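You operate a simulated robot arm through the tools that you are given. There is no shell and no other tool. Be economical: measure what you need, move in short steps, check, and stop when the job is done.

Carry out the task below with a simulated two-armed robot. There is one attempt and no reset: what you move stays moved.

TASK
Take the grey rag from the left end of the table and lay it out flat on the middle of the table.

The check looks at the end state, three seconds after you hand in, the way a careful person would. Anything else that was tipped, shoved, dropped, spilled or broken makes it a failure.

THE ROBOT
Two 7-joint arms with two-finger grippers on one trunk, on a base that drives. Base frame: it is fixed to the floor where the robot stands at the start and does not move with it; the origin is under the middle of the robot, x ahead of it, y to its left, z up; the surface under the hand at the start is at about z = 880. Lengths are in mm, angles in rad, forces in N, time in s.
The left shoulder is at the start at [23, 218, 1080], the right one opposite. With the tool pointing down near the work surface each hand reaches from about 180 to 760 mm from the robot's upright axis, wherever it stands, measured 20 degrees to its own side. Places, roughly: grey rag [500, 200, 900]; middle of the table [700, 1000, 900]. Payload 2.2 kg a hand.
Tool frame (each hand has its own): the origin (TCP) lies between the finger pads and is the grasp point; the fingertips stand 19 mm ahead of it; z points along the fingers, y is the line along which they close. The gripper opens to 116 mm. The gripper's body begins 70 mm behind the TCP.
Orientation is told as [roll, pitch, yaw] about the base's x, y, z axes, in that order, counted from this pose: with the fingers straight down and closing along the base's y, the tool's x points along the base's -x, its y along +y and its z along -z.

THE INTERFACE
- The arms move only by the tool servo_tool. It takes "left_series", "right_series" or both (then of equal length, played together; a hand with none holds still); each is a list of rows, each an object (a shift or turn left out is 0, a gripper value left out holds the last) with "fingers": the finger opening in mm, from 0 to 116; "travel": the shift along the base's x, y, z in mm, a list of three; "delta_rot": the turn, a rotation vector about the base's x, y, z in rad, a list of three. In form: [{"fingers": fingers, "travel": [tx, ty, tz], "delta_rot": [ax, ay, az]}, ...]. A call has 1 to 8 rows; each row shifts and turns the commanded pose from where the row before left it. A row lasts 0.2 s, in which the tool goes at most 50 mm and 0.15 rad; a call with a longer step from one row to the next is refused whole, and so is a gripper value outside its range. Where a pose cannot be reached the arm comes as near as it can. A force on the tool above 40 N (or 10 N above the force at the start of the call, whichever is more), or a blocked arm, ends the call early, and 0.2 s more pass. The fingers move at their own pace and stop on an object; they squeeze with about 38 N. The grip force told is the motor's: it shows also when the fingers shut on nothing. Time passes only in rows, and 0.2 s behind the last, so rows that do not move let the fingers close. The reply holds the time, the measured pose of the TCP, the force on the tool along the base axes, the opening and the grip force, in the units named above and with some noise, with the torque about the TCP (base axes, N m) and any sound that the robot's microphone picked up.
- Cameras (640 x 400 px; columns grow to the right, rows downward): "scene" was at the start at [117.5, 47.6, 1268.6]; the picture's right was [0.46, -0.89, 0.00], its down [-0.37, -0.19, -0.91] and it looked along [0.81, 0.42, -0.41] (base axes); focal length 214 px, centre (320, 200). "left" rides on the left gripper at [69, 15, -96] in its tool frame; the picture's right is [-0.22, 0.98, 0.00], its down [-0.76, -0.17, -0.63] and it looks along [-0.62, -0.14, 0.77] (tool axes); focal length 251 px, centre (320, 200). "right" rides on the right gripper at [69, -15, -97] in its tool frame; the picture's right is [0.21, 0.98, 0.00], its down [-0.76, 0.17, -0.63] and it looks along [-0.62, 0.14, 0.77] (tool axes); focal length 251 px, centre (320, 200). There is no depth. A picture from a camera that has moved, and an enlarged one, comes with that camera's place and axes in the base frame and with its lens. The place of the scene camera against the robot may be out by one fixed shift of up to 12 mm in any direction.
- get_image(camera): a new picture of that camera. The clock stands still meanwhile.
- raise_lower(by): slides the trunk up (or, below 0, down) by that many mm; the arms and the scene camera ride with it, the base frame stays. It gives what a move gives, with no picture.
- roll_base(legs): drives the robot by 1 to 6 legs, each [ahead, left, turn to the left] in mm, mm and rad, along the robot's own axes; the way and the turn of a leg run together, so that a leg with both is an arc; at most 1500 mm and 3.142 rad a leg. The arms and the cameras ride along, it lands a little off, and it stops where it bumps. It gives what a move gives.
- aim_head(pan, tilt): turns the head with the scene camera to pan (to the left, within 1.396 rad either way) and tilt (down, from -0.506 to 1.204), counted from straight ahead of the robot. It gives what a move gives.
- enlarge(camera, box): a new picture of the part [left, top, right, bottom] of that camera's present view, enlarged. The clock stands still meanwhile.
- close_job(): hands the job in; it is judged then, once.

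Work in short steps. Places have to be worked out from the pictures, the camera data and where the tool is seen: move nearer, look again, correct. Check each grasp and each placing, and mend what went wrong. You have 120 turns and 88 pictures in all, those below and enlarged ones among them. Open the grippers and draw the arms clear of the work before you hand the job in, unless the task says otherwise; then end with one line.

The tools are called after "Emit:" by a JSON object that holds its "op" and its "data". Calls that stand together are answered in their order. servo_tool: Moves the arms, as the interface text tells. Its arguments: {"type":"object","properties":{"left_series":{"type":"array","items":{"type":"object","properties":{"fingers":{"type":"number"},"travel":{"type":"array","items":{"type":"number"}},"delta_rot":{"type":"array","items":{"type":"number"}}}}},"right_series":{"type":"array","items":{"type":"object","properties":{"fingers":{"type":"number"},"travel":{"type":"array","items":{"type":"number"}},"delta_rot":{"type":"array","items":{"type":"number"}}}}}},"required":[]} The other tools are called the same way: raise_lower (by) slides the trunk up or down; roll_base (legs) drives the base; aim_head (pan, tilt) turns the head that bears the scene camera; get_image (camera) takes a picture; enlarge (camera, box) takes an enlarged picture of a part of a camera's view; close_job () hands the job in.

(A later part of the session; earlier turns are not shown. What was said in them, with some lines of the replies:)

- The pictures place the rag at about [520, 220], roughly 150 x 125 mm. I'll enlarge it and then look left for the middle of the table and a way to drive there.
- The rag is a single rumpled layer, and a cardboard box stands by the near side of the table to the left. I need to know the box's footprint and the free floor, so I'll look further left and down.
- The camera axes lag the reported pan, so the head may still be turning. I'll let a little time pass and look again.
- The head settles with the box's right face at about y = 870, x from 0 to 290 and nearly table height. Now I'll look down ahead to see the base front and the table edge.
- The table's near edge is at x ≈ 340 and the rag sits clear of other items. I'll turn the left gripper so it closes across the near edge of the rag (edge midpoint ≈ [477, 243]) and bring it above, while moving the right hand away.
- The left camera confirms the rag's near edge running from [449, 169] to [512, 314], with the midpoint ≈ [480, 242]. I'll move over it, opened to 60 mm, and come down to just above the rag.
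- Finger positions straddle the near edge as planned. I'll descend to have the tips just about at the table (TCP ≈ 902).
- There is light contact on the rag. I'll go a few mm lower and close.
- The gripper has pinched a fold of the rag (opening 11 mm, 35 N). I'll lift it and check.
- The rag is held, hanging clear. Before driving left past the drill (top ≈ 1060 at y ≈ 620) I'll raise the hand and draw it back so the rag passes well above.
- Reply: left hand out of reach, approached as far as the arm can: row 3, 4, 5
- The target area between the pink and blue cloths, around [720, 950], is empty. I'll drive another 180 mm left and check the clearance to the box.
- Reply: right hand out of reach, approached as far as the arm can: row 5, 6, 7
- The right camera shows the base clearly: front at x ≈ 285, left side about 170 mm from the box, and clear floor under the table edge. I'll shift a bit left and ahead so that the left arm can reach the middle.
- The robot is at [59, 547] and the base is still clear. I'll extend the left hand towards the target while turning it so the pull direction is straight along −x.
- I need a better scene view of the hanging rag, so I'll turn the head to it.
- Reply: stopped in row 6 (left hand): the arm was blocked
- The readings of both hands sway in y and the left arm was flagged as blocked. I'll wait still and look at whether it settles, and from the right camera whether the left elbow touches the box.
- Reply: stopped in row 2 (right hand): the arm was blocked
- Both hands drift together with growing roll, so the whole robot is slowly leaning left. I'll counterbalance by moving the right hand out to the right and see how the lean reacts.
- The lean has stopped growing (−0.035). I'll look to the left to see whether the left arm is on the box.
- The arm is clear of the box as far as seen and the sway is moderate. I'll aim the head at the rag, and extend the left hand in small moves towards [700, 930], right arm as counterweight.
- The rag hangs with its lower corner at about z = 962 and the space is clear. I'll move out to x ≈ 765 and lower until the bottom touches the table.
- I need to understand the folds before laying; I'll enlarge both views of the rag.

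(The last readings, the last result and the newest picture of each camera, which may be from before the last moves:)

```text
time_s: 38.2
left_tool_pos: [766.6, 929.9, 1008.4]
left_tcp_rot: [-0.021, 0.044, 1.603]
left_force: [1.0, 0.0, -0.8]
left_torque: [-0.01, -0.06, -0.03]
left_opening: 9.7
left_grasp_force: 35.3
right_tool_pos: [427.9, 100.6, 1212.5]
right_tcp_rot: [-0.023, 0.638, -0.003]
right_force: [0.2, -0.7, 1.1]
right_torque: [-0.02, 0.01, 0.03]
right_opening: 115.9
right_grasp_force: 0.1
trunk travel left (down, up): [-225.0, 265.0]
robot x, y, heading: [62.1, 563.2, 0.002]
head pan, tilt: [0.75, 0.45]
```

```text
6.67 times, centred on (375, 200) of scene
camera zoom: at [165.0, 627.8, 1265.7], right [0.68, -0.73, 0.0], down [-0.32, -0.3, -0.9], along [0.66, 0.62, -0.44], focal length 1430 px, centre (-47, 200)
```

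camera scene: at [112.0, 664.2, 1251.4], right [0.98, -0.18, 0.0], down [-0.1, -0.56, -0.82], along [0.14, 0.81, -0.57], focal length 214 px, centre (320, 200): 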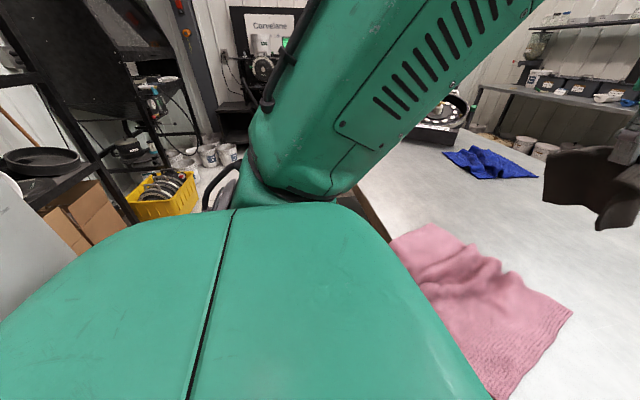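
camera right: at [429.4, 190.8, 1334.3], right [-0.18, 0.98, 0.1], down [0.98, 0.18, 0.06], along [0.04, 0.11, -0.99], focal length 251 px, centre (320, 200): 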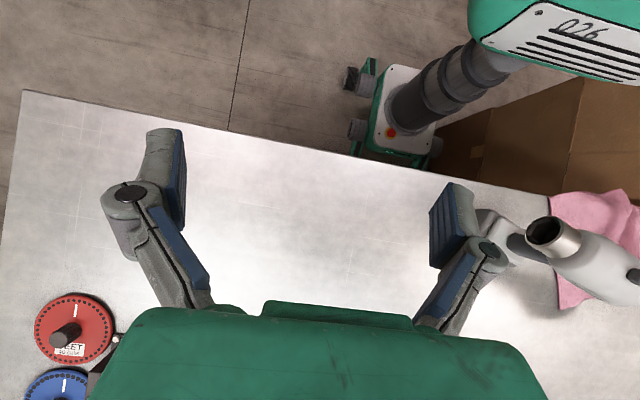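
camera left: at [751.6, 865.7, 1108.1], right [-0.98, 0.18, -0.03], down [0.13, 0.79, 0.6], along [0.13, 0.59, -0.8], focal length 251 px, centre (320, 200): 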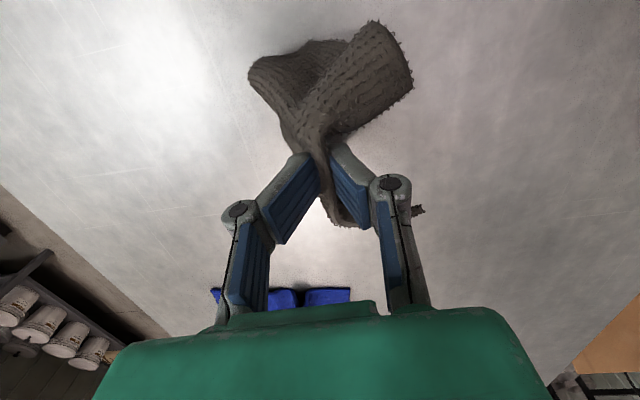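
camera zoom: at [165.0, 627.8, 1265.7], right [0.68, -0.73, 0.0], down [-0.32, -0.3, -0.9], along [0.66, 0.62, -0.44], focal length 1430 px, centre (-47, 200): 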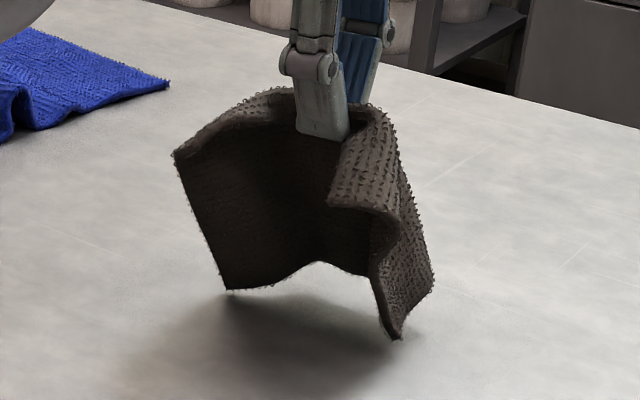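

Now it is clear: the rag hangs as a curtain whose underside faces the robot, with the free edge at the bottom and the right side curling towards me. I'll lower while moving −x and slightly +y so the bottom edge trails and the right side unwraps.

Emit:
{"op": "servo_tool", "data": {"left_series": [{"travel": [-4, 8, -12]}, {"travel": [-8, 8, -12]}, {"travel": [-12, 6, -12]}, {"travel": [-14, 2, -12]}, {}]}}

Emit:
{"op": "enlarge", "data": {"camera": "scene", "box": [310, 150, 438, 230]}}

```text
time_s: 39.4
left_tool_pos: [727.5, 950.4, 961.1]
left_tcp_rot: [-0.021, 0.041, 1.602]
left_force: [-0.2, -0.7, 0.3]
left_torque: [0.0, -0.03, -0.08]
left_opening: 9.7
left_grasp_force: 35.9
right_tool_pos: [427.9, 96.0, 1211.1]
right_tcp_rot: [-0.019, 0.639, -0.002]
right_force: [-0.3, 0.2, 0.9]
right_torque: [-0.02, 0.03, -0.02]
right_opening: 116.0
right_grasp_force: 0.0
trunk travel left (down, up): [-225.0, 265.0]
robot x, y, heading: [61.8, 559.9, 0.005]
head pan, tilt: [0.75, 0.45]
```

```text
5.00 times, centred on (374, 190) of scene
camera zoom: at [164.8, 628.9, 1265.5], right [0.68, -0.73, 0.0], down [-0.32, -0.3, -0.9], along [0.66, 0.61, -0.44], focal length 1072 px, centre (50, 250)
```

zoom: 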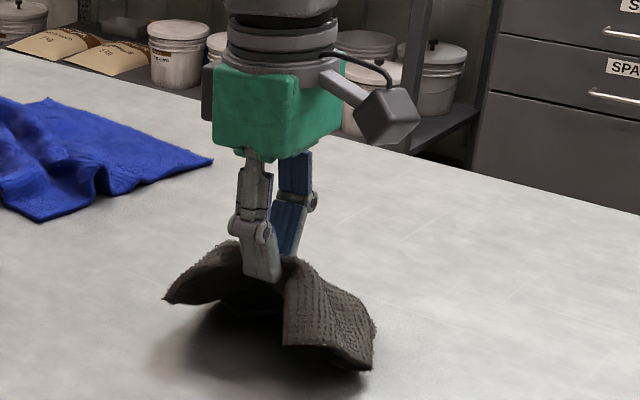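

It is opening like a tent with the far edge trailing. I'll continue the arc down to the table.

Emit:
{"op": "servo_tool", "data": {"left_series": [{"travel": [-18, 0, -12]}, {"travel": [-16, 0, -13]}, {"travel": [-12, 0, -13]}, {"travel": [-6, 0, -10]}, {}]}}

Emit:
{"op": "enlarge", "data": {"camera": "scene", "box": [310, 150, 438, 230]}}

Emit:
{"op": "get_image", "data": {"camera": "left"}}

```text
time_s: 40.6
left_tool_pos: [674.7, 946.7, 912.8]
left_tcp_rot: [-0.022, 0.039, 1.602]
left_force: [0.1, -0.4, 0.3]
left_torque: [0.03, -0.1, -0.04]
left_opening: 9.5
left_grasp_force: 35.1
right_tool_pos: [428.7, 93.4, 1210.3]
right_tcp_rot: [-0.015, 0.635, 0.001]
right_force: [0.5, 0.2, 0.2]
right_torque: [0.04, 0.01, 0.03]
right_opening: 116.0
right_grasp_force: 0.1
trunk travel left (down, up): [-225.0, 265.0]
robot x, y, heading: [59.1, 555.2, 0.007]
head pan, tilt: [0.75, 0.45]
```

```text
5.00 times, centred on (374, 190) of scene
camera zoom: at [164.3, 623.8, 1265.8], right [0.68, -0.73, 0.0], down [-0.32, -0.3, -0.9], along [0.66, 0.62, -0.44], focal length 1072 px, centre (50, 250)
```

zoom: 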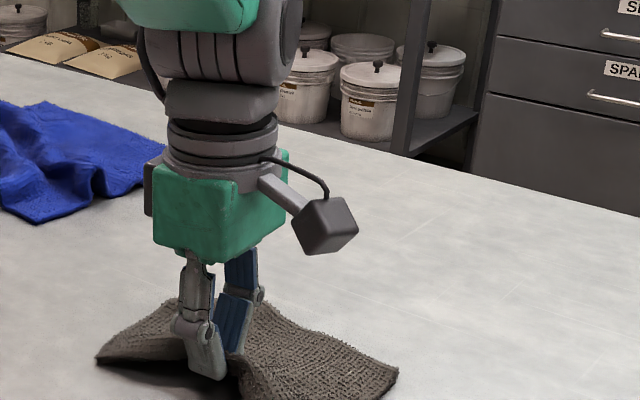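

```text
54 pictures are left
camera left: at [658.3, 881.6, 1012.8], right [-0.98, 0.18, -0.03], down [0.13, 0.78, 0.61], along [0.13, 0.59, -0.79], focal length 251 px, centre (320, 200)
```

left: 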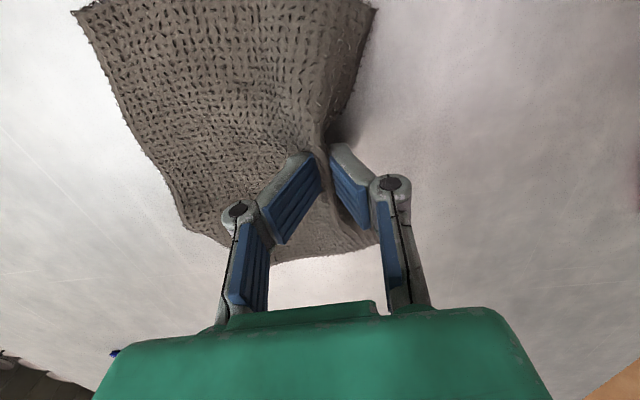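

That looks very much like the original layout. I'll lower the last ~10 mm, open slowly, and lift off.

Emit:
{"op": "servo_tool", "data": {"left_series": [{"travel": [0, 0, -6]}, {"travel": [0, 0, -4]}, {}, {"fingers": 25}, {"fingers": 45}, {"fingers": 60}, {}]}}

Emit:
{"op": "get_image", "data": {"camera": "left"}}

```text
time_s: 42.2
left_tool_pos: [674.2, 949.1, 904.3]
left_tcp_rot: [-0.022, 0.04, 1.604]
left_force: [1.2, 0.0, 0.4]
left_torque: [0.02, -0.01, 0.01]
left_opening: 60.2
left_grasp_force: 0.1
right_tool_pos: [427.7, 95.4, 1210.3]
right_tcp_rot: [-0.018, 0.635, -0.001]
right_force: [-0.4, -0.3, -0.3]
right_torque: [-0.02, 0.02, -0.01]
right_opening: 116.0
right_grasp_force: 0.1
trunk travel left (down, up): [-225.0, 265.0]
robot x, y, heading: [62.2, 561.2, 0.004]
head pan, tilt: [0.75, 0.45]
```

```text
53 pictures are left
camera left: at [658.4, 883.5, 1002.5], right [-0.98, 0.18, -0.03], down [0.13, 0.79, 0.61], along [0.13, 0.59, -0.8], focal length 251 px, centre (320, 200)
```

left: 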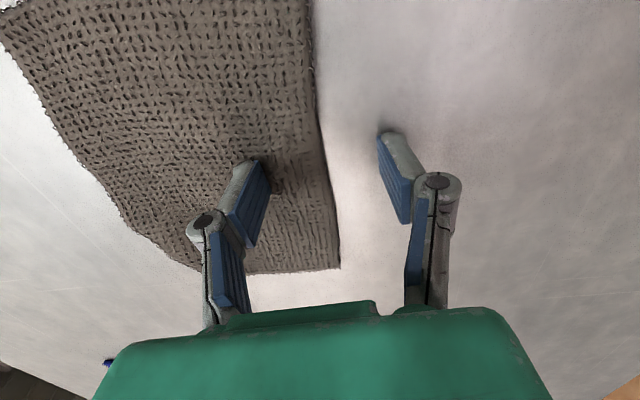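

The rag has sprung flat and is released. I'll lift the hand straight up, then look.

Emit:
{"op": "servo_tool", "data": {"left_series": [{"travel": [0, 0, 15]}, {"travel": [0, 0, 25]}, {"travel": [-10, 0, 35]}, {"travel": [-25, -10, 40]}, {"travel": [-30, -10, 40]}, {"travel": [-30, -10, 30]}, {}]}}

Emit:
{"op": "get_image", "data": {"camera": "left"}}

Emit:
{"op": "get_image", "data": {"camera": "scene"}}

```text
refused: row 5 steps farther than a row can; nothing moved
```

```text
52 pictures are left
camera left: at [658.4, 883.5, 1002.5], right [-0.98, 0.18, -0.03], down [0.13, 0.79, 0.61], along [0.13, 0.59, -0.8], focal length 251 px, centre (320, 200)
```

left: 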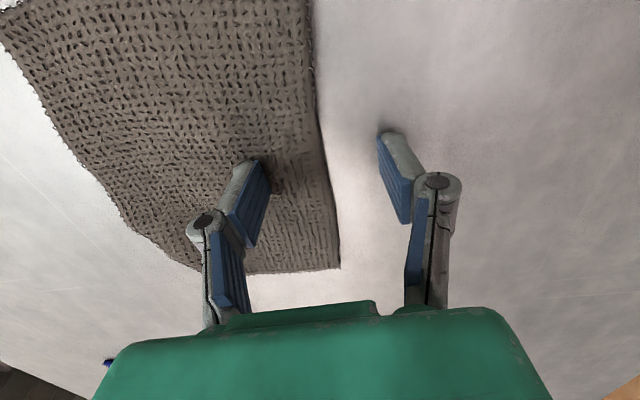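

```text
51 pictures are left
camera scene: at [164.2, 625.9, 1265.8], right [0.68, -0.73, 0.0], down [-0.32, -0.3, -0.9], along [0.66, 0.62, -0.44], focal length 214 px, centre (320, 200)
```

scene: 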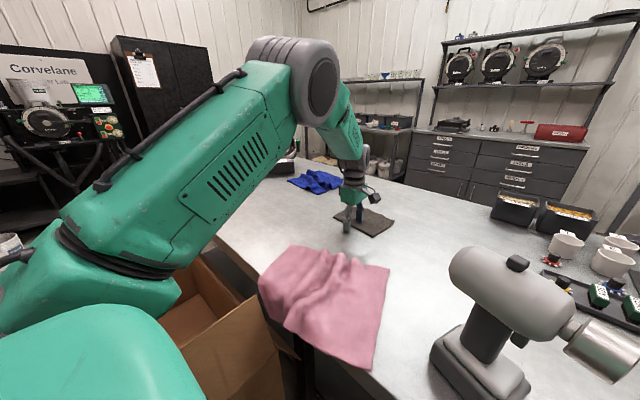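

One row was too long; I'll repeat the lift with shorter steps.

Emit:
{"op": "servo_tool", "data": {"left_series": [{"travel": [0, 0, 15]}, {"travel": [0, 0, 25]}, {"travel": [-5, 0, 40]}, {"travel": [-20, -10, 40]}, {"travel": [-25, -15, 30]}, {"travel": [-30, -15, 25]}, {}]}}

Emit:
{"op": "get_image", "data": {"camera": "left"}}

Emit:
{"op": "get_image", "data": {"camera": "scene"}}

```text
time_s: 43.8
left_tool_pos: [594.7, 909.1, 1078.9]
left_tcp_rot: [-0.019, 0.04, 1.602]
left_force: [0.7, -0.6, -0.5]
left_torque: [0.0, 0.0, -0.02]
left_opening: 60.0
left_grasp_force: 0.0
right_tool_pos: [429.5, 93.6, 1210.7]
right_tcp_rot: [-0.014, 0.64, 0.0]
right_force: [1.0, 1.3, -0.1]
right_torque: [-0.01, 0.02, 0.0]
right_opening: 116.1
right_grasp_force: 0.1
trunk travel left (down, up): [-225.0, 265.0]
robot x, y, heading: [57.6, 564.2, 0.001]
head pan, tilt: [0.75, 0.45]
```

```text
50 pictures are left
camera left: at [579.5, 843.6, 1176.9], right [-0.98, 0.18, -0.03], down [0.13, 0.79, 0.61], along [0.13, 0.59, -0.8], focal length 251 px, centre (320, 200)
```

left: 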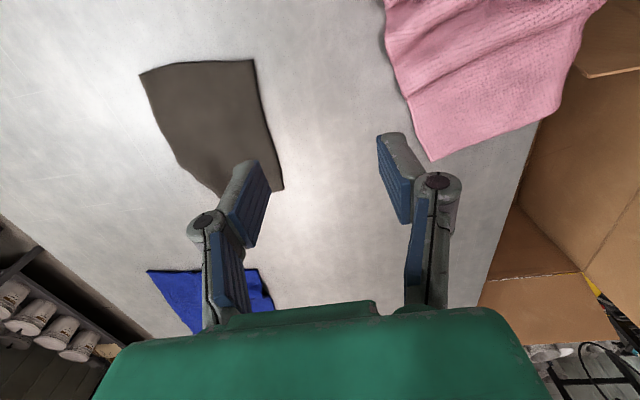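

```text
49 pictures are left
camera scene: at [164.7, 624.9, 1265.7], right [0.68, -0.73, 0.0], down [-0.32, -0.3, -0.9], along [0.66, 0.62, -0.44], focal length 214 px, centre (320, 200)
```

scene: 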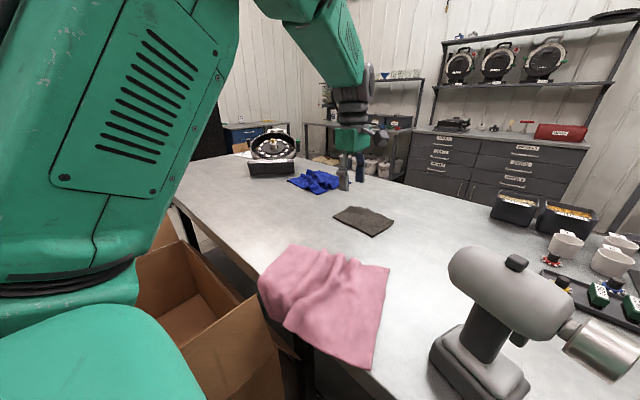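

The rag's corners work out to about x 664–788, y 861–1037, so its centre is ≈ [728, 950], which is the middle of the table. I'll check flatness close up.

Emit:
{"op": "enlarge", "data": {"camera": "scene", "box": [316, 190, 412, 250]}}

Emit:
{"op": "enlarge", "data": {"camera": "left", "box": [110, 30, 334, 230]}}

```text
6.67 times, centred on (364, 220) of scene
camera zoom: at [164.7, 624.9, 1265.7], right [0.68, -0.73, 0.0], down [-0.32, -0.3, -0.9], along [0.66, 0.62, -0.44], focal length 1430 px, centre (27, 67)
```

zoom: 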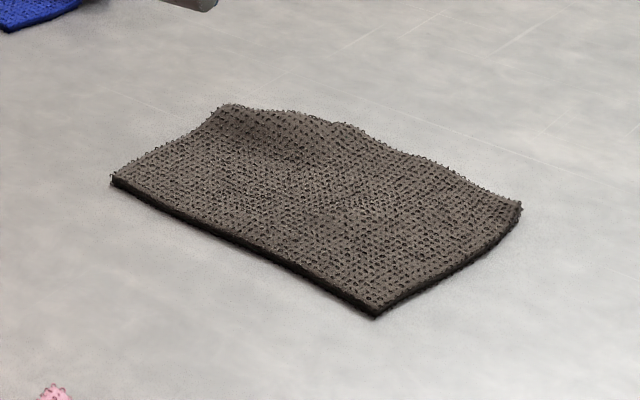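

```text
2.00 times, centred on (222, 130) of left
camera zoom: at [579.5, 843.6, 1176.9], right [-0.98, 0.18, -0.03], down [0.13, 0.79, 0.61], along [0.13, 0.59, -0.8], focal length 503 px, centre (516, 340)
```

zoom: 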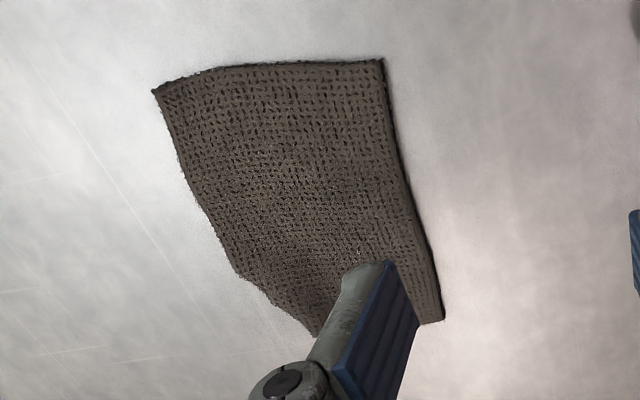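

It is nearly flat, with a slight swell along the far edge. I'll move the left hand back for an unobstructed look to judge its height.

Emit:
{"op": "servo_tool", "data": {"left_series": [{"travel": [10, -40, 5]}, {"travel": [10, -40, 5]}, {"travel": [10, -40, 5]}, {}, {}]}}

Emit:
{"op": "enlarge", "data": {"camera": "left", "box": [160, 60, 400, 260]}}

Emit:
{"op": "enlarge", "data": {"camera": "scene", "box": [316, 190, 412, 250]}}

```text
time_s: 45.0
left_tool_pos: [621.9, 789.6, 1091.4]
left_tcp_rot: [-0.02, 0.043, 1.601]
left_force: [-0.4, 0.0, -0.3]
left_torque: [-0.04, 0.02, -0.01]
left_opening: 59.9
left_grasp_force: 0.0
right_tool_pos: [428.0, 96.1, 1210.8]
right_tcp_rot: [-0.02, 0.637, -0.002]
right_force: [0.2, 0.4, 0.9]
right_torque: [0.03, 0.01, 0.04]
right_opening: 116.0
right_grasp_force: 0.1
trunk travel left (down, up): [-225.0, 265.0]
robot x, y, heading: [60.1, 558.9, 0.004]
head pan, tilt: [0.75, 0.45]
```

```text
2.00 times, centred on (280, 160) of left
camera zoom: at [607.5, 724.8, 1190.9], right [-0.98, 0.18, -0.03], down [0.13, 0.79, 0.6], along [0.13, 0.59, -0.8], focal length 503 px, centre (400, 280)
```

zoom: 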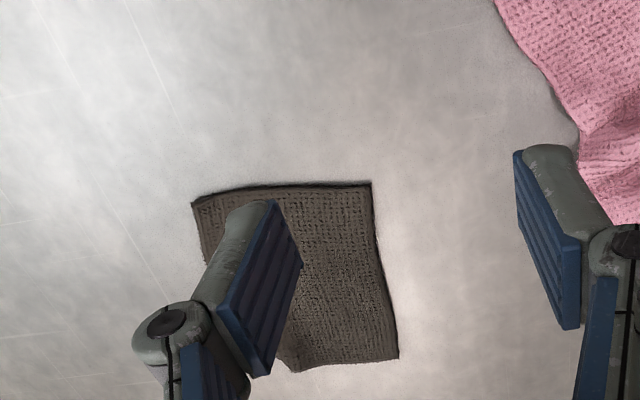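

```text
6.67 times, centred on (364, 220) of scene
camera zoom: at [163.7, 627.8, 1265.7], right [0.68, -0.73, 0.0], down [-0.32, -0.3, -0.9], along [0.66, 0.61, -0.44], focal length 1430 px, centre (27, 67)
```

zoom: 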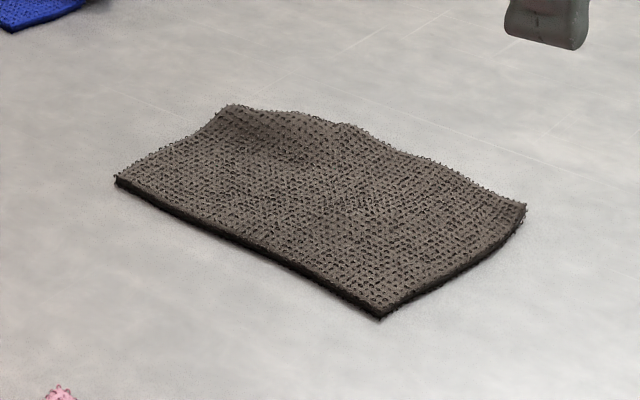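

The rag lies fully unfolded with only a mild ripple, centred on the table, and everything else is untouched. I'll open and withdraw the left hand up and back, then do a last check.

Emit:
{"op": "servo_tool", "data": {"left_series": [{"travel": [-25, 0, 35]}, {"travel": [-30, 0, 35]}, {"fingers": 116, "travel": [-35, 0, 25]}, {"travel": [-40, 0, 10]}, {}, {}]}}

Emit:
{"op": "get_image", "data": {"camera": "scene"}}

```text
time_s: 46.4
left_tool_pos: [501.0, 792.6, 1197.4]
left_tcp_rot: [-0.018, 0.048, 1.604]
left_force: [-0.2, -0.1, -0.2]
left_torque: [-0.02, -0.01, 0.03]
left_opening: 115.9
left_grasp_force: 0.1
left hand out of reach, approached as far as the arm can: row 4
right_tool_pos: [427.2, 95.3, 1210.9]
right_tcp_rot: [-0.017, 0.632, 0.001]
right_force: [-0.7, -1.2, -1.0]
right_torque: [-0.03, -0.01, -0.01]
right_opening: 115.9
right_grasp_force: 0.1
trunk travel left (down, up): [-225.0, 265.0]
robot x, y, heading: [60.6, 563.2, 0.002]
head pan, tilt: [0.75, 0.45]
```

```text
44 pictures are left
camera scene: at [159.6, 625.1, 1301.2], right [0.71, -0.71, 0.0], down [-0.05, -0.05, -1.0], along [0.7, 0.71, -0.07], focal length 214 px, centre (320, 200)
```

scene: 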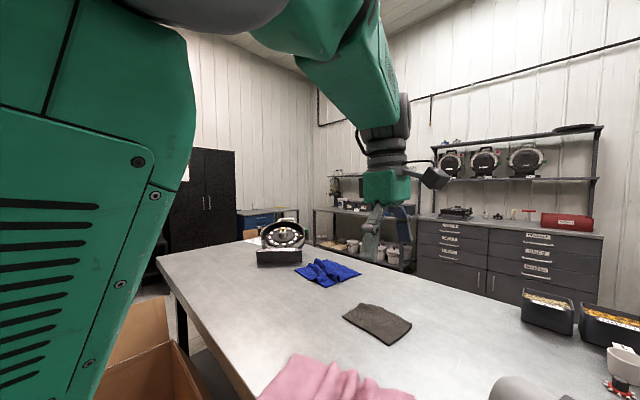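

The rag is in place, but the head seems pushed up by the left arm. I'll ease that arm forward slightly and hand in.

Emit:
{"op": "servo_tool", "data": {"left_series": [{"travel": [20, 0, -20]}, {"travel": [20, 0, -10]}, {}, {}, {}]}}

Emit:
{"op": "get_image", "data": {"camera": "scene"}}

```text
time_s: 47.6
left_tool_pos: [540.8, 790.6, 1167.1]
left_tcp_rot: [-0.02, 0.039, 1.603]
left_force: [-0.3, -0.2, 0.5]
left_torque: [0.0, 0.01, -0.01]
left_opening: 115.8
left_grasp_force: 0.0
right_tool_pos: [428.1, 95.5, 1210.6]
right_tcp_rot: [-0.017, 0.635, 0.0]
right_force: [-0.8, -0.3, -0.2]
right_torque: [0.0, -0.01, 0.0]
right_opening: 116.0
right_grasp_force: 0.2
trunk travel left (down, up): [-225.0, 265.0]
robot x, y, heading: [64.5, 561.9, 0.004]
head pan, tilt: [0.75, 0.45]
```

```text
43 pictures are left
camera scene: at [163.7, 625.7, 1280.3], right [0.69, -0.73, 0.0], down [-0.21, -0.2, -0.96], along [0.69, 0.66, -0.29], focal length 214 px, centre (320, 200)
```

scene: 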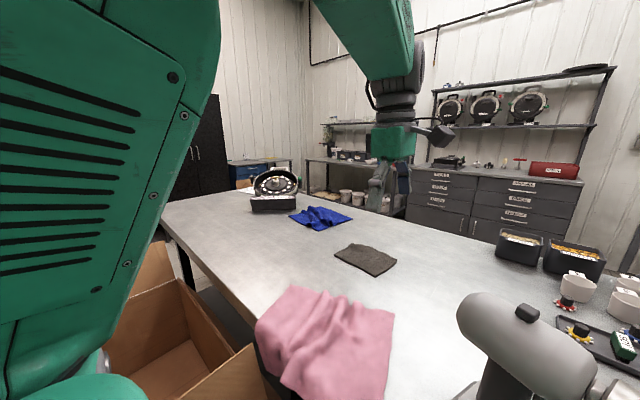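

The rag lies flat, the hands are clear and open, and the other items look undisturbed. Handing in.

Emit:
{"op": "close_job", "data": {}}

```text
The job is handed in.
```

The grey rag lies unfolded on the middle of the table, centred at about [728, 950], with a mild ripple along its far edge; nothing else was moved as far as the pictures show.
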